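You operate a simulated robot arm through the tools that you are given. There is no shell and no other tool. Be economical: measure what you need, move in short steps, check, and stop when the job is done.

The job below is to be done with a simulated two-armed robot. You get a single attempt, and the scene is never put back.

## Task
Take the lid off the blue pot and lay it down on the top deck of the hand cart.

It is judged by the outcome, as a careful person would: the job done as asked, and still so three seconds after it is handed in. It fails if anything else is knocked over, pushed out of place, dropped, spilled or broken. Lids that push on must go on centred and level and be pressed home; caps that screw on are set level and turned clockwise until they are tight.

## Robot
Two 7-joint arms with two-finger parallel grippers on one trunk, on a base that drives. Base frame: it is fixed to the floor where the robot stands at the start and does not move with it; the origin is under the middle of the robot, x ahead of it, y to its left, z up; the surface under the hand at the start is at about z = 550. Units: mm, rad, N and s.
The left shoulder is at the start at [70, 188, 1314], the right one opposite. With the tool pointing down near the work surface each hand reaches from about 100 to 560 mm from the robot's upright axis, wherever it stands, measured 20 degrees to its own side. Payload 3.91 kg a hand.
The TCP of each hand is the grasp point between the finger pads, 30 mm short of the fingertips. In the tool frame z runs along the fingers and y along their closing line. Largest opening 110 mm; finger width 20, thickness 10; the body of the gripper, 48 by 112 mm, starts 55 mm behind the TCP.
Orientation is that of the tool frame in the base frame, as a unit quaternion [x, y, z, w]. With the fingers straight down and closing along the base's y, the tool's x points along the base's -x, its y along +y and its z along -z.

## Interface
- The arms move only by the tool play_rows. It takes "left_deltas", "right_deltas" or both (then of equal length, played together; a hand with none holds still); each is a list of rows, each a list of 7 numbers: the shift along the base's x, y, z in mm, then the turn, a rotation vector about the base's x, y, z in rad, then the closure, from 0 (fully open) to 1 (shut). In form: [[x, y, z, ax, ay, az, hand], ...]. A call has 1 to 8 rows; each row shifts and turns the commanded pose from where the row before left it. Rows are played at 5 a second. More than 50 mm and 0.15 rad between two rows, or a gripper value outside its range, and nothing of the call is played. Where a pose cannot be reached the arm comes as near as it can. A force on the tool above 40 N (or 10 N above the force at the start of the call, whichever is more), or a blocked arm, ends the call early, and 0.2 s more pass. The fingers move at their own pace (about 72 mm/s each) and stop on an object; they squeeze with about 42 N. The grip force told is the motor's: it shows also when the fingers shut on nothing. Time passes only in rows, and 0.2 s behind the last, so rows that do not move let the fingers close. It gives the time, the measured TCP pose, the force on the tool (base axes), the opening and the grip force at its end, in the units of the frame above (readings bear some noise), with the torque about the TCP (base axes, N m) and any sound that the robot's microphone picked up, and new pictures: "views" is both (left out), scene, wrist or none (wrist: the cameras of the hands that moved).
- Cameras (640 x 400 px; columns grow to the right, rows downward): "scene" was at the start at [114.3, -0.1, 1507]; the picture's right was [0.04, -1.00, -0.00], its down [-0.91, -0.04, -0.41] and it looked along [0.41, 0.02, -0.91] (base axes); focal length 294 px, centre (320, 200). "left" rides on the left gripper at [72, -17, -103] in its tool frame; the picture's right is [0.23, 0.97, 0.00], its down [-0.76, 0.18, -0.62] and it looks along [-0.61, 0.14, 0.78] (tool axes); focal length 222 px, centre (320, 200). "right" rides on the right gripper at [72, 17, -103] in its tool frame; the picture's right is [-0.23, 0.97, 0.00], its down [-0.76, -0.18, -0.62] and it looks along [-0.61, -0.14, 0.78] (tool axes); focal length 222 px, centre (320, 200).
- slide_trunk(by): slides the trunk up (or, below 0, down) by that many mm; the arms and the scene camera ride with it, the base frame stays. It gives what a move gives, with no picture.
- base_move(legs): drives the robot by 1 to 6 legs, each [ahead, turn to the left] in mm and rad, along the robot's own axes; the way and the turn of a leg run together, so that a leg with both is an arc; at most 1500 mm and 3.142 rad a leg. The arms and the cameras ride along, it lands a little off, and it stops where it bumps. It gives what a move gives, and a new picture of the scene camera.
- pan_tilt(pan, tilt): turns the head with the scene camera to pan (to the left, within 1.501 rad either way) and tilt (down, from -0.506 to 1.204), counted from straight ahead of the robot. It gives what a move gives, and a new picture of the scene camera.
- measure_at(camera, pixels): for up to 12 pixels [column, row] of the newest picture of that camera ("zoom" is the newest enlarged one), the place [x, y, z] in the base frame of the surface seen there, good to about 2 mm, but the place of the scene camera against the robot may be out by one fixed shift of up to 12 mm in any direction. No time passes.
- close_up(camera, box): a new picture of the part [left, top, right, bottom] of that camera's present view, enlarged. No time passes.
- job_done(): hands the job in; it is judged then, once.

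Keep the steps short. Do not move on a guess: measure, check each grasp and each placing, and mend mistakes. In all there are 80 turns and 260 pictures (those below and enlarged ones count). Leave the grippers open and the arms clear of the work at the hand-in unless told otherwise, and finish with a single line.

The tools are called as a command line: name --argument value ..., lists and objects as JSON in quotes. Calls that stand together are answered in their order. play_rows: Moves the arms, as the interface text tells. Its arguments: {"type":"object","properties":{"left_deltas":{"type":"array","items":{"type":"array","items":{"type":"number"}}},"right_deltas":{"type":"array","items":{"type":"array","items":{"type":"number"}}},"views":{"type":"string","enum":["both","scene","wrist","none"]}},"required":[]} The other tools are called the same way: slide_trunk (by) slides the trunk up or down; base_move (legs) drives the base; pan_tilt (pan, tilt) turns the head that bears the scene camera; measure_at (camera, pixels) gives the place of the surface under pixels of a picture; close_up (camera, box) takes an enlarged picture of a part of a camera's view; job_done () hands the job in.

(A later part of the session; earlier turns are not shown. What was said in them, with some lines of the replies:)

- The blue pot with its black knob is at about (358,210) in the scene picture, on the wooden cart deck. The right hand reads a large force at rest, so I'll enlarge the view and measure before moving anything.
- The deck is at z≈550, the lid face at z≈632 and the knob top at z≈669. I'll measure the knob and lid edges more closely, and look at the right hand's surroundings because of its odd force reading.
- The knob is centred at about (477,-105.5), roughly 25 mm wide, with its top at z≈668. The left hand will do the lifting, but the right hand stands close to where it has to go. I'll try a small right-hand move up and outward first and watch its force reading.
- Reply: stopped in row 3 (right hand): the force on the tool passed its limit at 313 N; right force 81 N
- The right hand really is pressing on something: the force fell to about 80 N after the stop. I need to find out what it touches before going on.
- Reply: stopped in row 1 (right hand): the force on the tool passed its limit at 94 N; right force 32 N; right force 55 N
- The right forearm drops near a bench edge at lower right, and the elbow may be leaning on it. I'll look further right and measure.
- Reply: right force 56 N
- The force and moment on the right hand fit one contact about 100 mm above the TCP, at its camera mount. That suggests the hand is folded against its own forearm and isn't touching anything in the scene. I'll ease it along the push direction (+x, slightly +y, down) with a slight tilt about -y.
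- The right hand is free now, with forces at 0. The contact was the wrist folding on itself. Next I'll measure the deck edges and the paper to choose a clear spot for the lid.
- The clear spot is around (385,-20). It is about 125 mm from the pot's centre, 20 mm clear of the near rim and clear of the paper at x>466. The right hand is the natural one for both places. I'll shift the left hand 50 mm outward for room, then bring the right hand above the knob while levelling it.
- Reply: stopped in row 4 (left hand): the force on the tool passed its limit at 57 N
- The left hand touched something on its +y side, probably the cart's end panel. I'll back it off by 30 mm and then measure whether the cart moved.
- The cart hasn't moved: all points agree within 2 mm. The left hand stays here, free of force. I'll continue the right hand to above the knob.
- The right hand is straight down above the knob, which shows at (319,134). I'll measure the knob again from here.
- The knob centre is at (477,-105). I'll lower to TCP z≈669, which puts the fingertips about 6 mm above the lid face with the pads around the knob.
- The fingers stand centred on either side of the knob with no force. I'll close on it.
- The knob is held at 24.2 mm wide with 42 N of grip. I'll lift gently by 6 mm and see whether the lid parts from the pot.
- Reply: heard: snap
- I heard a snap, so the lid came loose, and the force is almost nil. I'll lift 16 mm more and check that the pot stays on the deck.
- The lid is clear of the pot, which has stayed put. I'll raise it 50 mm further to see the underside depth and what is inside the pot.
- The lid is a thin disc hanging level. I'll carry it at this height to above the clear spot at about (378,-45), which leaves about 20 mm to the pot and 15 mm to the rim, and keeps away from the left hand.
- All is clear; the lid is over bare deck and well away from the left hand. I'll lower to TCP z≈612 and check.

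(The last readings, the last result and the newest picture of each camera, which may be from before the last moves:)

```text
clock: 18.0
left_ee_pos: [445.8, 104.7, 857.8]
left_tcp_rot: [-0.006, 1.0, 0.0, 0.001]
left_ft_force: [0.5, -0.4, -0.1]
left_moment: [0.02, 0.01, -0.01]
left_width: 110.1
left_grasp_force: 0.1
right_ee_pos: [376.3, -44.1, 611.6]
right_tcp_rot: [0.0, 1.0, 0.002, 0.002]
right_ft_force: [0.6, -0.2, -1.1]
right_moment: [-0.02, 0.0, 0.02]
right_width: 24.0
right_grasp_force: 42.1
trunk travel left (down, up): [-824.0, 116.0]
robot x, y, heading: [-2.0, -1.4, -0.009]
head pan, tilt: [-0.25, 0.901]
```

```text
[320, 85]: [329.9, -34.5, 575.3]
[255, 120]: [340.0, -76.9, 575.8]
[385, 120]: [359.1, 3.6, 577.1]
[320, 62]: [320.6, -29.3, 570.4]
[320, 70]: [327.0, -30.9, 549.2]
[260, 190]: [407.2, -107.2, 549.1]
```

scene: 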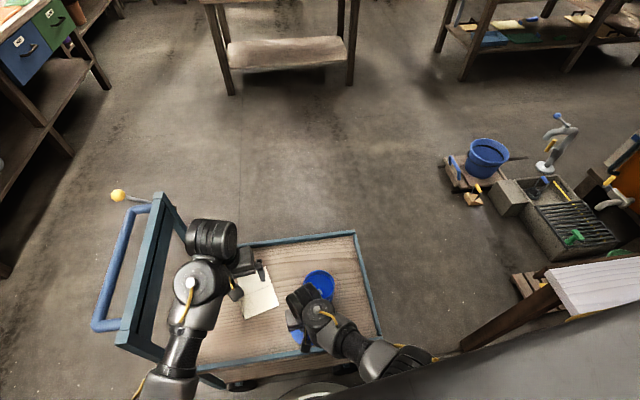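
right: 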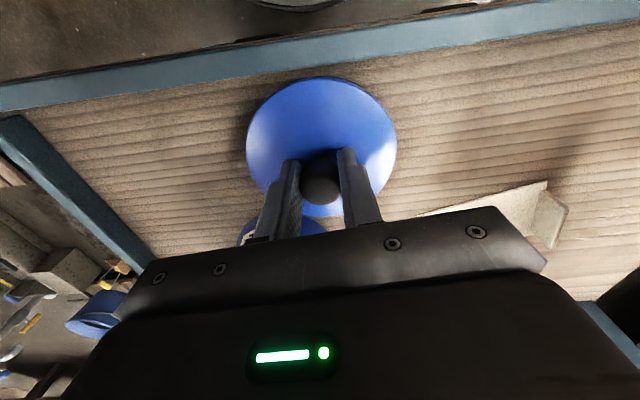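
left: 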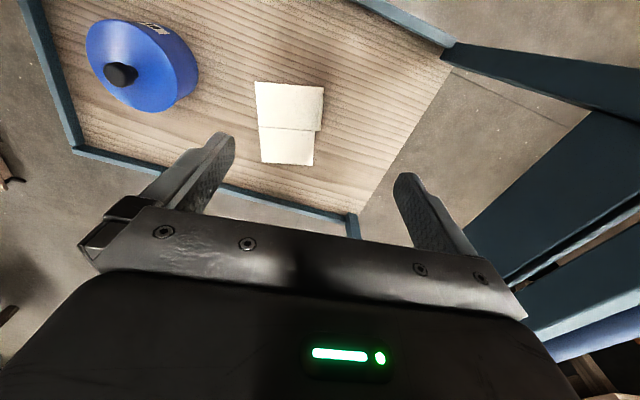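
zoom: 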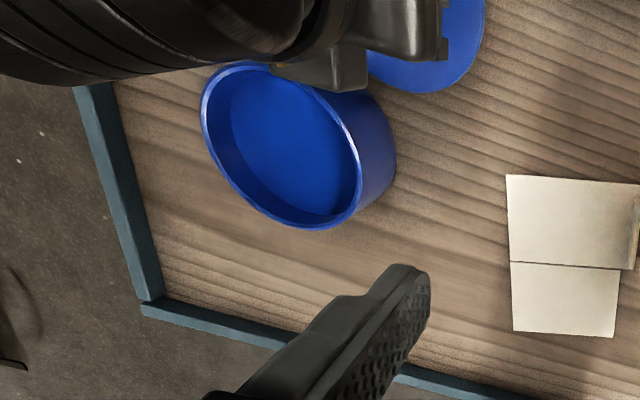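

The lid's near edge is at x≈327, only about 4 mm from the rim. I'll shift 8 mm forward and 6 mm left, then lower slowly until I feel contact. That should come at about TCP z≈590.

play_rows --right_deltas '[[4, 3, 0, 0, 0, 0, 1], [4, 3, 0, 0, 0, 0, 1], [0, 0, -5, 0, 0, 0, 1], [0, 0, -4, 0, 0, 0, 1], [0, 0, -3, 0, 0, 0, 1], [0, 0, -2, 0, 0, 0, 1], [0, 0, 0, 0, 0, 0, 1]]' --views "wrist"

close_up --camera "right" --box '[220, 40, 420, 220]'

```text
clock: 19.0
left_ee_pos: [442.9, 105.6, 859.0]
left_tcp_rot: [-0.007, 1.0, -0.001, 0.002]
left_ft_force: [0.3, 0.3, -0.5]
left_moment: [-0.02, -0.01, 0.02]
left_width: 110.2
left_grasp_force: 0.0
right_ee_pos: [376.6, -58.4, 596.3]
right_tcp_rot: [-0.001, 1.0, -0.012, -0.001]
right_ft_force: [-13.5, 4.3, 37.9]
right_moment: [0.12, 0.26, -0.08]
right_width: 24.3
right_grasp_force: 41.9
trunk travel left (down, up): [-824.0, 116.0]
robot x, y, heading: [-2.2, 0.9, -0.0]
head pan, tilt: [-0.25, 0.901]
stopped in row 4 (right hand): the force on the tool passed its limit at 47 N (the readings are from after the stop); the commanded pose is now the measured one
```

right: 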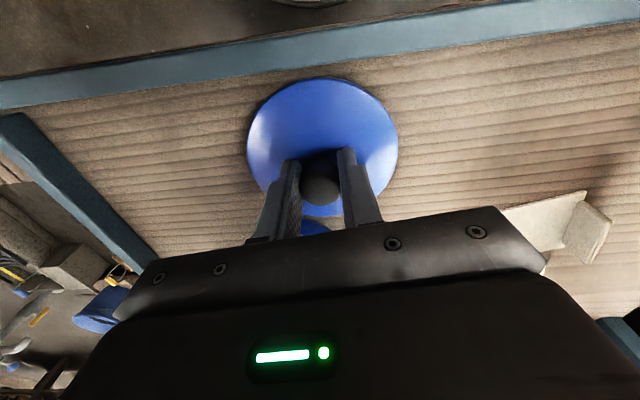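

```text
2.22 times, centred on (320, 130) of right
```

zoom: 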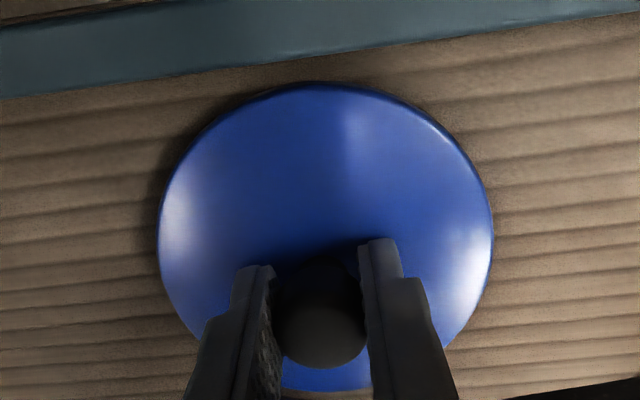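

Contact came at z≈596, but the hand also slid sideways to y=-58, which I didn't ask for. I'll look at what touched before doing anything else.

close_up --camera "left" --box '[20, 0, 340, 200]'

close_up --camera "scene" --box '[200, 215, 400, 385]'

measure_at --camera "right" --pixels '[[320, 85], [320, 77], [255, 120], [385, 120], [320, 65], [320, 74], [315, 228]]'

```text
2.00 times, centred on (180, 100) of left
```

zoom: 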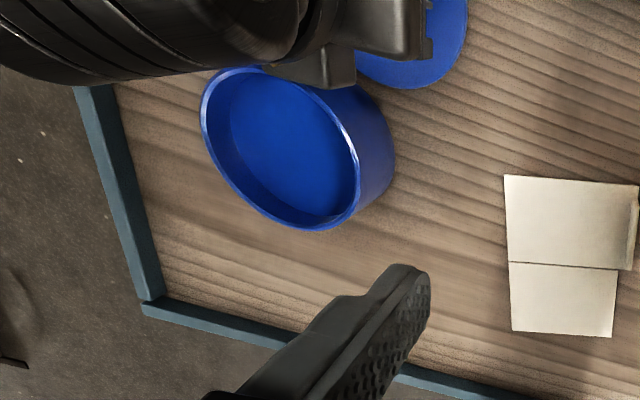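

```text
2.35 times, centred on (300, 300) of scene
```

zoom: 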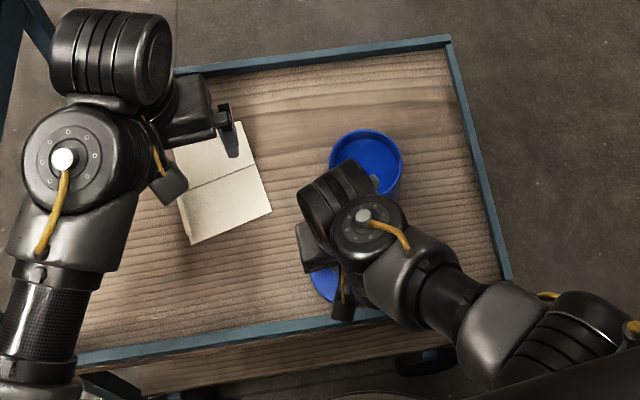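

```text
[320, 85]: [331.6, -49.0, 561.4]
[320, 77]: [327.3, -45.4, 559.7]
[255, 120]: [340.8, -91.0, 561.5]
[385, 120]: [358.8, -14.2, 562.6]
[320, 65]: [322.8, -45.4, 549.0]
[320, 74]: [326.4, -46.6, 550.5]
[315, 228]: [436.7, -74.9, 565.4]
```

The lid lies flat on the deck: its top is at z≈561–562 at several points and its underside is on the deck. The pot looks unmoved. The sideways shift looks like an arm limit. I'll relieve the pressing with a tiny rise and recheck before releasing.

play_rows --right_deltas '[[0, 0, 1, 0, 0, 0, 1], [0, 0, 0, 0, 0, 0, 1]]' --views "none"

```text
clock: 19.6
left_ee_pos: [443.4, 104.6, 858.6]
left_tcp_rot: [-0.006, 1.0, 0.0, 0.001]
left_ft_force: [0.4, 0.1, 0.2]
left_moment: [-0.01, 0.01, -0.04]
left_width: 109.9
left_grasp_force: 0.1
right_ee_pos: [377.2, -60.0, 596.5]
right_tcp_rot: [0.0, 1.0, -0.012, 0.0]
right_ft_force: [-7.8, 7.2, 27.6]
right_moment: [0.06, 0.12, 0.04]
right_width: 24.3
right_grasp_force: 42.3
trunk travel left (down, up): [-824.0, 116.0]
robot x, y, heading: [0.4, 1.6, -0.001]
head pan, tilt: [-0.25, 0.901]
```

It still presses with 27 N. I'll raise a few millimetres to float the lid and check that the hand follows properly.

play_rows --right_deltas '[[0, 0, 2, 0, 0, 0, 1], [0, 0, 2, 0, 0, 0, 1], [0, 0, 2, 0, 0, 0, 1], [0, 0, 0, 0, 0, 0, 1]]' --views "none"

```text
clock: 20.6
left_ee_pos: [445.7, 105.0, 858.1]
left_tcp_rot: [-0.005, 1.0, -0.001, 0.0]
left_ft_force: [0.1, -0.1, -0.4]
left_moment: [-0.01, -0.01, 0.01]
left_width: 109.8
left_grasp_force: 0.2
right_ee_pos: [376.6, -58.7, 601.9]
right_tcp_rot: [0.001, 1.0, -0.011, -0.003]
right_ft_force: [0.7, -0.2, -0.7]
right_moment: [0.03, -0.02, 0.0]
right_width: 24.0
right_grasp_force: 41.6
trunk travel left (down, up): [-824.0, 116.0]
robot x, y, heading: [-0.1, 4.4, -0.002]
head pan, tilt: [-0.25, 0.901]
```

The hand is free with the lid floating at z=602. I'll try the sideways correction (+7,+10) on its own and see whether the hand follows.

play_rows --right_deltas '[[0, 0, 4, 0, 0, 0, 1], [4, 5, 0, 0, 0, 0, 1], [3, 5, 0, 0, 0, 0, 1], [0, 0, 0, 0, 0, 0, 1]]' --views "wrist"

close_up --camera "scene" --box '[200, 215, 460, 395]'

```text
clock: 21.6
left_ee_pos: [444.1, 105.8, 857.8]
left_tcp_rot: [-0.006, 1.0, -0.001, 0.002]
left_ft_force: [-0.7, 0.4, 0.1]
left_moment: [0.0, 0.0, 0.0]
left_width: 110.1
left_grasp_force: 0.0
right_ee_pos: [375.1, -65.6, 599.0]
right_tcp_rot: [0.0, 1.0, -0.023, -0.007]
right_ft_force: [-4.3, 5.4, 11.8]
right_moment: [0.52, -0.22, 0.26]
right_width: 24.2
right_grasp_force: 42.1
trunk travel left (down, up): [-824.0, 116.0]
robot x, y, heading: [-2.8, -0.6, 0.003]
head pan, tilt: [-0.25, 0.901]
```

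right: 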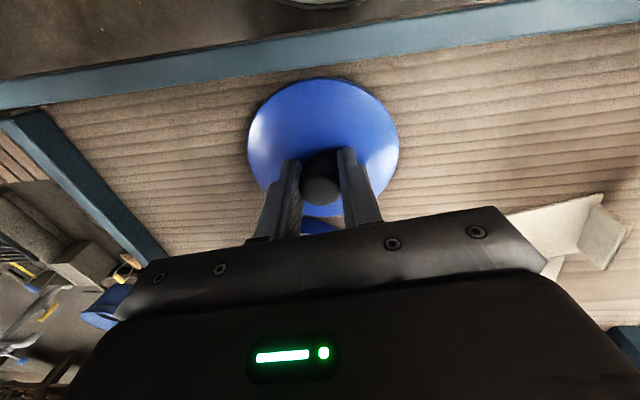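

```text
2.22 times, centred on (330, 305) of scene
```

zoom: 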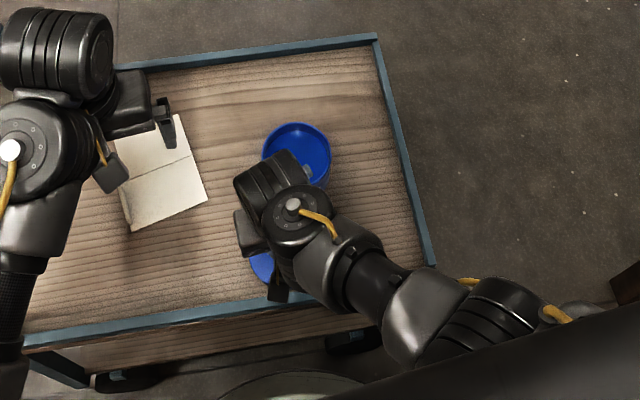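

The hand drifts the wrong way only at this low height, which points to a joint limit from the forearm pointing too steeply down. It tracked fine at z≥611. I'll raise the lid, lower the trunk a little so the arm has a better bend, and set it down again.

play_rows --right_deltas '[[0, 0, 10, 0, 0, 0, 1], [0, 0, 10, 0, 0, 0, 1], [0, 0, 12, 0, 0, 0, 1], [0, 0, 12, 0, 0, 0, 1], [0, 0, 10, 0, 0, 0, 1], [0, 0, 0, 0, 0, 0, 1], [0, 0, 0, 0, 0, 0, 1]]' --views "wrist"

```text
clock: 23.2
left_ee_pos: [446.5, 105.1, 857.7]
left_tcp_rot: [-0.006, 1.0, -0.001, 0.001]
left_ft_force: [-0.5, -0.1, 0.5]
left_moment: [0.01, 0.01, -0.02]
left_width: 110.2
left_grasp_force: 0.0
right_ee_pos: [385.1, -47.2, 661.4]
right_tcp_rot: [-0.002, 1.0, -0.011, -0.002]
right_ft_force: [-0.3, 0.6, -1.7]
right_moment: [-0.03, 0.01, 0.02]
right_width: 24.2
right_grasp_force: 42.2
trunk travel left (down, up): [-824.0, 116.0]
robot x, y, heading: [1.4, -0.9, 0.0]
head pan, tilt: [-0.25, 0.901]
```

right: 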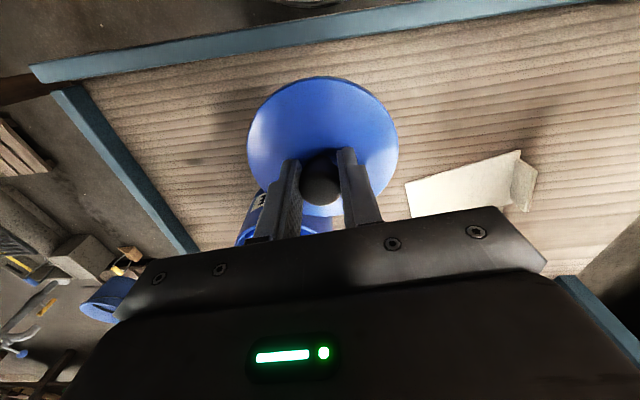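

Raised, the hand is back on its commanded pose at (385,-47,661). Now I'll slide the trunk down 40 mm.

slide_trunk --by -40

```text
clock: 24.0
left_ee_pos: [444.4, 105.3, 818.3]
left_tcp_rot: [-0.007, 1.0, -0.001, 0.0]
left_ft_force: [-0.5, 0.9, 0.2]
left_moment: [0.01, 0.03, -0.01]
left_width: 109.9
left_grasp_force: 0.0
right_ee_pos: [383.8, -46.8, 620.5]
right_tcp_rot: [-0.001, 1.0, -0.009, -0.003]
right_ft_force: [0.5, 0.2, 0.0]
right_moment: [0.0, -0.01, 0.0]
right_width: 24.3
right_grasp_force: 41.9
trunk travel left (down, up): [-784.0, 156.0]
robot x, y, heading: [1.8, -1.2, 0.001]
head pan, tilt: [-0.25, 0.901]
```

No contact, and the hand is at (384,-47,620.5). I'll lower gently to about z=598, slowing near the end.

play_rows --right_deltas '[[0, 1, -6, 0, 0, 0, 1], [0, 1, -6, 0, 0, 0, 1], [0, 0, -5, 0, 0, 0, 1], [0, 0, -3, 0, 0, 0, 1], [0, 0, -2, 0, 0, 0, 1], [0, 0, 0, 0, 0, 0, 1]]' --views "wrist"

measure_at --camera "right" --pixels '[[320, 85], [255, 120], [385, 120], [320, 65], [320, 72], [260, 150], [385, 170]]'

```text
clock: 25.4
left_ee_pos: [446.6, 103.6, 818.6]
left_tcp_rot: [-0.006, 1.0, 0.0, 0.0]
left_ft_force: [-0.1, 0.6, 0.4]
left_moment: [0.0, 0.01, 0.01]
left_width: 110.2
left_grasp_force: 0.0
right_ee_pos: [384.1, -47.5, 599.0]
right_tcp_rot: [-0.001, 1.0, -0.012, -0.003]
right_ft_force: [0.4, -0.6, -0.6]
right_moment: [-0.04, -0.03, 0.03]
right_width: 24.2
right_grasp_force: 41.4
trunk travel left (down, up): [-784.0, 156.0]
robot x, y, heading: [3.2, 1.7, 0.004]
head pan, tilt: [-0.25, 0.901]
```

right: 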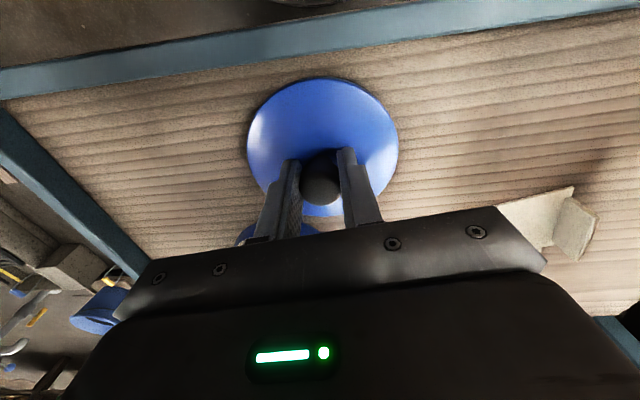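

```text
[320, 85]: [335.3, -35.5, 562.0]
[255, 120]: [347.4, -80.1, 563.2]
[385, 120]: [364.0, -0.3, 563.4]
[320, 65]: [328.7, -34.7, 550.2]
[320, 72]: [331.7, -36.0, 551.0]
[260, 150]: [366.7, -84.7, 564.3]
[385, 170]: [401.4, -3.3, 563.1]
```

The hand tracks well now. The lid is level, just above the deck and well clear of the rim and pot. I'll go down 1 mm at a time to touch.

play_rows --right_deltas '[[0, 0, -1, 0, 0, 0, 1], [0, 0, -1, 0, 0, 0, 1], [0, 0, -0.5, 0, 0, 0, 1], [0, 0, 0, 0, 0, 0, 1]]' --views "none"

```text
clock: 26.4
left_ee_pos: [443.0, 105.6, 818.1]
left_tcp_rot: [-0.007, 1.0, -0.001, 0.002]
left_ft_force: [0.1, -0.8, -0.4]
left_moment: [-0.02, 0.0, 0.0]
left_width: 110.1
left_grasp_force: 0.0
right_ee_pos: [382.3, -48.2, 596.4]
right_tcp_rot: [-0.002, 1.0, -0.014, 0.0]
right_ft_force: [-2.6, 12.6, 35.7]
right_moment: [0.33, -0.03, 0.07]
right_width: 24.1
right_grasp_force: 42.4
trunk travel left (down, up): [-784.0, 156.0]
robot x, y, heading: [-0.2, -1.2, 0.004]
head pan, tilt: [-0.25, 0.901]
```

The lid is down on the deck, pressing with 36 N. I'll ease up 1 mm to relieve that, then open the fingers slightly.

play_rows --right_deltas '[[0, 0, 0.8, 0, 0, 0, 1], [0, 0, 0.4, 0, 0, 0, 1], [0, 0, 0, 0, 0, 0, 1]]' --views "none"

```text
clock: 27.2
left_ee_pos: [443.5, 105.3, 819.4]
left_tcp_rot: [-0.006, 1.0, -0.001, 0.002]
left_ft_force: [-0.8, 0.2, 0.7]
left_moment: [-0.03, -0.02, -0.03]
left_width: 109.9
left_grasp_force: 0.0
right_ee_pos: [382.6, -50.4, 597.6]
right_tcp_rot: [0.0, 1.0, -0.015, -0.002]
right_ft_force: [-7.1, 7.3, 19.5]
right_moment: [0.12, 0.06, 0.0]
right_width: 24.1
right_grasp_force: 42.0
trunk travel left (down, up): [-784.0, 156.0]
robot x, y, heading: [-2.8, 3.2, 0.003]
head pan, tilt: [-0.25, 0.901]
```

play_rows --right_deltas '[[0, 0, 0.6, 0, 0, 0, 1], [0, 0, 0, 0, 0, 0, 1], [0, 0, 0, 0, 0, 0, 0.7], [0, 0, 0, 0, 0, 0, 0.6], [0, 0, 0, 0, 0, 0, 0.55], [0, 0, 0, 0, 0, 0, 0.55]]' --views "wrist"

```text
clock: 28.6
left_ee_pos: [444.6, 106.4, 817.4]
left_tcp_rot: [-0.006, 1.0, -0.001, 0.001]
left_ft_force: [-0.3, 0.5, -0.4]
left_moment: [0.0, 0.05, 0.02]
left_width: 110.0
left_grasp_force: 0.0
right_ee_pos: [383.4, -51.1, 597.0]
right_tcp_rot: [0.0, 1.0, -0.014, -0.002]
right_ft_force: [0.2, 0.2, 0.3]
right_moment: [0.0, -0.02, 0.01]
right_width: 49.7
right_grasp_force: 0.0
trunk travel left (down, up): [-784.0, 156.0]
robot x, y, heading: [-1.1, 0.1, -0.002]
head pan, tilt: [-0.25, 0.901]
```

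right: 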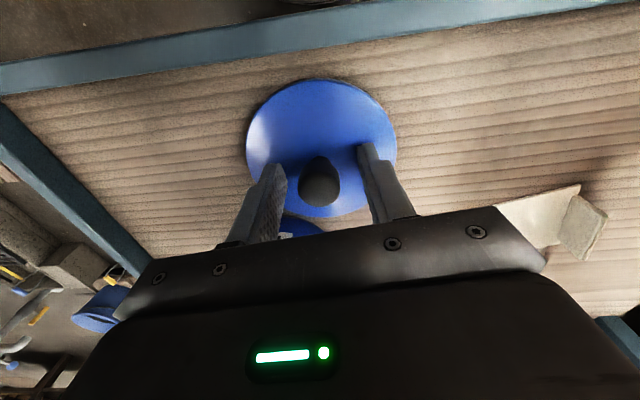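

The lid is released with no force, and the fingers are clear on both sides of the knob. I'll rise straight up, then move right and away.

play_rows --right_deltas '[[0, 0, 10, 0, 0, 0, 0.55], [0, 0, 15, 0, 0, 0, 0.55], [0, 0, 20, 0, 0, 0, 0.4], [0, 0, 25, 0, 0, 0, 0.2], [0, 0, 25, 0, 0, 0, 0], [0, 0, 25, 0, 0, 0, 0], [0, 0, 20, 0, 0, 0, 0]]' --views "wrist"

play_rows --right_deltas '[[6, -20, 5, 0, 0, 0, 0], [6, -20, 5, 0, 0, 0, 0], [6, -20, 5, 0, 0, 0, 0], [6, -20, 5, 0, 0, 0, 0], [6, -20, 0, 0, 0, 0, 0], [6, -20, 0, 0, 0, 0, 0], [6, -20, 0, 0, 0, 0, 0], [6, -20, 0, 0, 0, 0, 0]]' --views "both"

```text
clock: 30.2
left_ee_pos: [445.3, 105.0, 817.0]
left_tcp_rot: [-0.007, 1.0, -0.002, 0.001]
left_ft_force: [0.2, 0.0, 0.6]
left_moment: [-0.02, -0.01, -0.01]
left_width: 110.3
left_grasp_force: 0.0
right_ee_pos: [385.3, -46.4, 738.9]
right_tcp_rot: [-0.001, 1.0, -0.011, -0.002]
right_ft_force: [-0.1, -0.4, -0.9]
right_moment: [0.0, 0.05, -0.01]
right_width: 109.8
right_grasp_force: 0.1
trunk travel left (down, up): [-784.0, 156.0]
robot x, y, heading: [2.3, -2.1, 0.004]
head pan, tilt: [-0.25, 0.901]
```

right: 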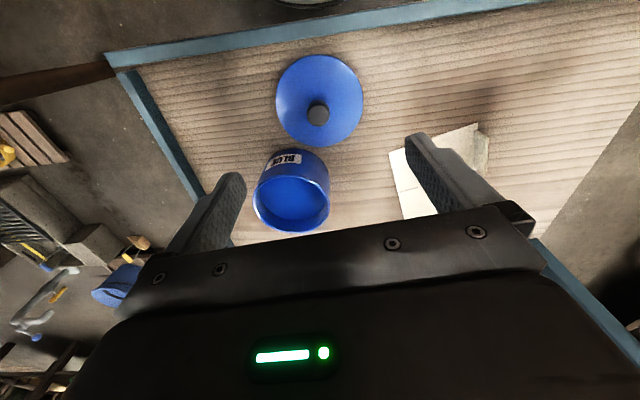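

```text
clock: 32.0
left_ee_pos: [444.4, 103.8, 817.6]
left_tcp_rot: [-0.005, 1.0, 0.0, 0.0]
left_ft_force: [1.1, -0.1, 0.5]
left_moment: [0.0, -0.03, 0.04]
left_width: 110.1
left_grasp_force: 0.1
right_ee_pos: [432.5, -206.4, 758.5]
right_tcp_rot: [-0.001, 1.0, -0.011, -0.004]
right_ft_force: [0.1, -0.4, -0.1]
right_moment: [0.05, 0.0, -0.02]
right_width: 110.4
right_grasp_force: 0.1
trunk travel left (down, up): [-784.0, 156.0]
robot x, y, heading: [-3.0, 2.5, -0.002]
head pan, tilt: [-0.25, 0.901]
```

scene: 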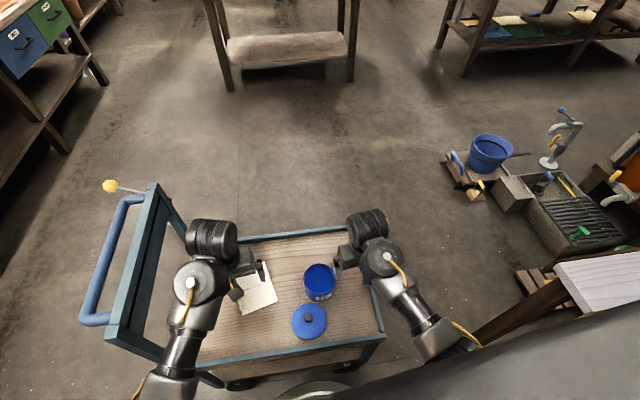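
right: 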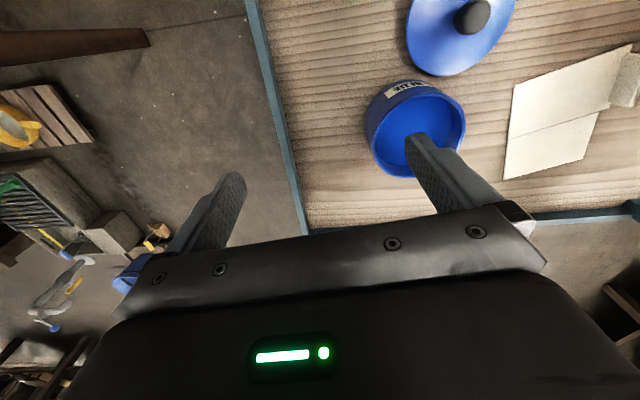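

The lid lies on the deck and the pot stands where it was. I'll do a last check that the lid is flat and that nothing has shifted.

close_up --camera "scene" --box '[230, 230, 400, 380]'

measure_at --camera "scene" --pixels '[[309, 317], [296, 322], [322, 322], [309, 335], [320, 284], [305, 280], [333, 280], [320, 266], [276, 300], [269, 264]]'

```text
2.67 times, centred on (315, 305) of scene
```

zoom: 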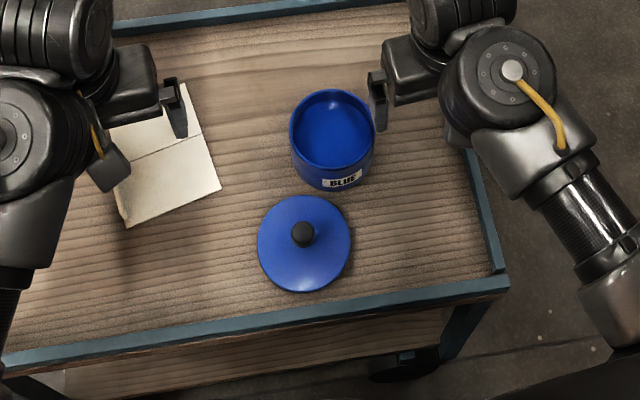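

```text
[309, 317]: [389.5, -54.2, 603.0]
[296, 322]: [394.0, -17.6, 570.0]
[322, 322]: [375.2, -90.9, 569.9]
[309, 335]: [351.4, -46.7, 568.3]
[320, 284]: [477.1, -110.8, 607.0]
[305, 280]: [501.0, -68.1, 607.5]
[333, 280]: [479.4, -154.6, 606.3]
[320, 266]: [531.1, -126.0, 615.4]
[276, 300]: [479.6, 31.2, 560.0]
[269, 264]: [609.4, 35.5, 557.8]
```

The lid is flat, with its face at 568–570 all round in scene-camera heights, and the pot and paper are in place. I'll move the right hand a little further off the pot and then hand in.

play_rows --right_deltas '[[0, -15, 0, 0, 0, 0, 0], [0, -15, 0, 0, 0, 0, 0], [0, -15, 0, 0, 0, 0, 0], [0, -10, 0, 0, 0, 0, 0], [0, 0, 0, 0, 0, 0, 0]]' --views "scene"

```text
clock: 32.5
left_ee_pos: [445.0, 104.8, 818.4]
left_tcp_rot: [-0.005, 1.0, 0.0, 0.0]
left_ft_force: [0.2, 0.0, -0.5]
left_moment: [0.0, 0.03, 0.0]
left_width: 110.1
left_grasp_force: 0.1
right_ee_pos: [432.5, -220.2, 757.0]
right_tcp_rot: [0.003, 1.0, -0.01, -0.001]
right_ft_force: [2.3, -1.5, -4.3]
right_moment: [0.05, -0.05, 0.08]
right_width: 110.2
right_grasp_force: 0.1
trunk travel left (down, up): [-784.0, 156.0]
robot x, y, heading: [3.1, 1.2, 0.004]
head pan, tilt: [-0.25, 0.901]
stopped in row 2 (right hand): the force on the tool passed its limit at 50 N (the readings are from after the stop); the commanded pose is now the measured one
```

scene: 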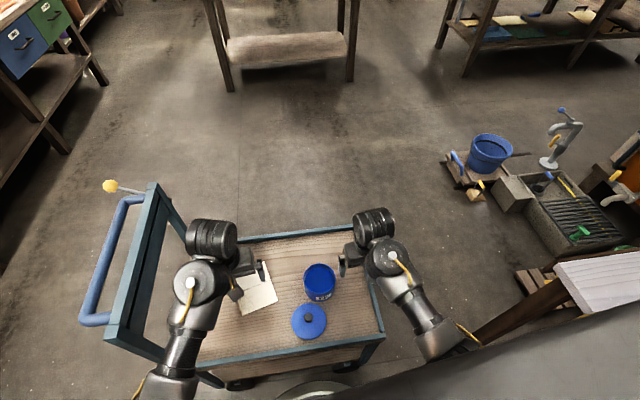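

The wrist folded against itself again and nothing in the scene was touched. The hand is open and well above the pot, and the lid and pot are unchanged, so I'll hand in.

job_done

```text
The job is handed in.
```

The lid is off the blue pot and lies flat on the cart's top deck; the pot and paper did not move, and both grippers are open and clear.
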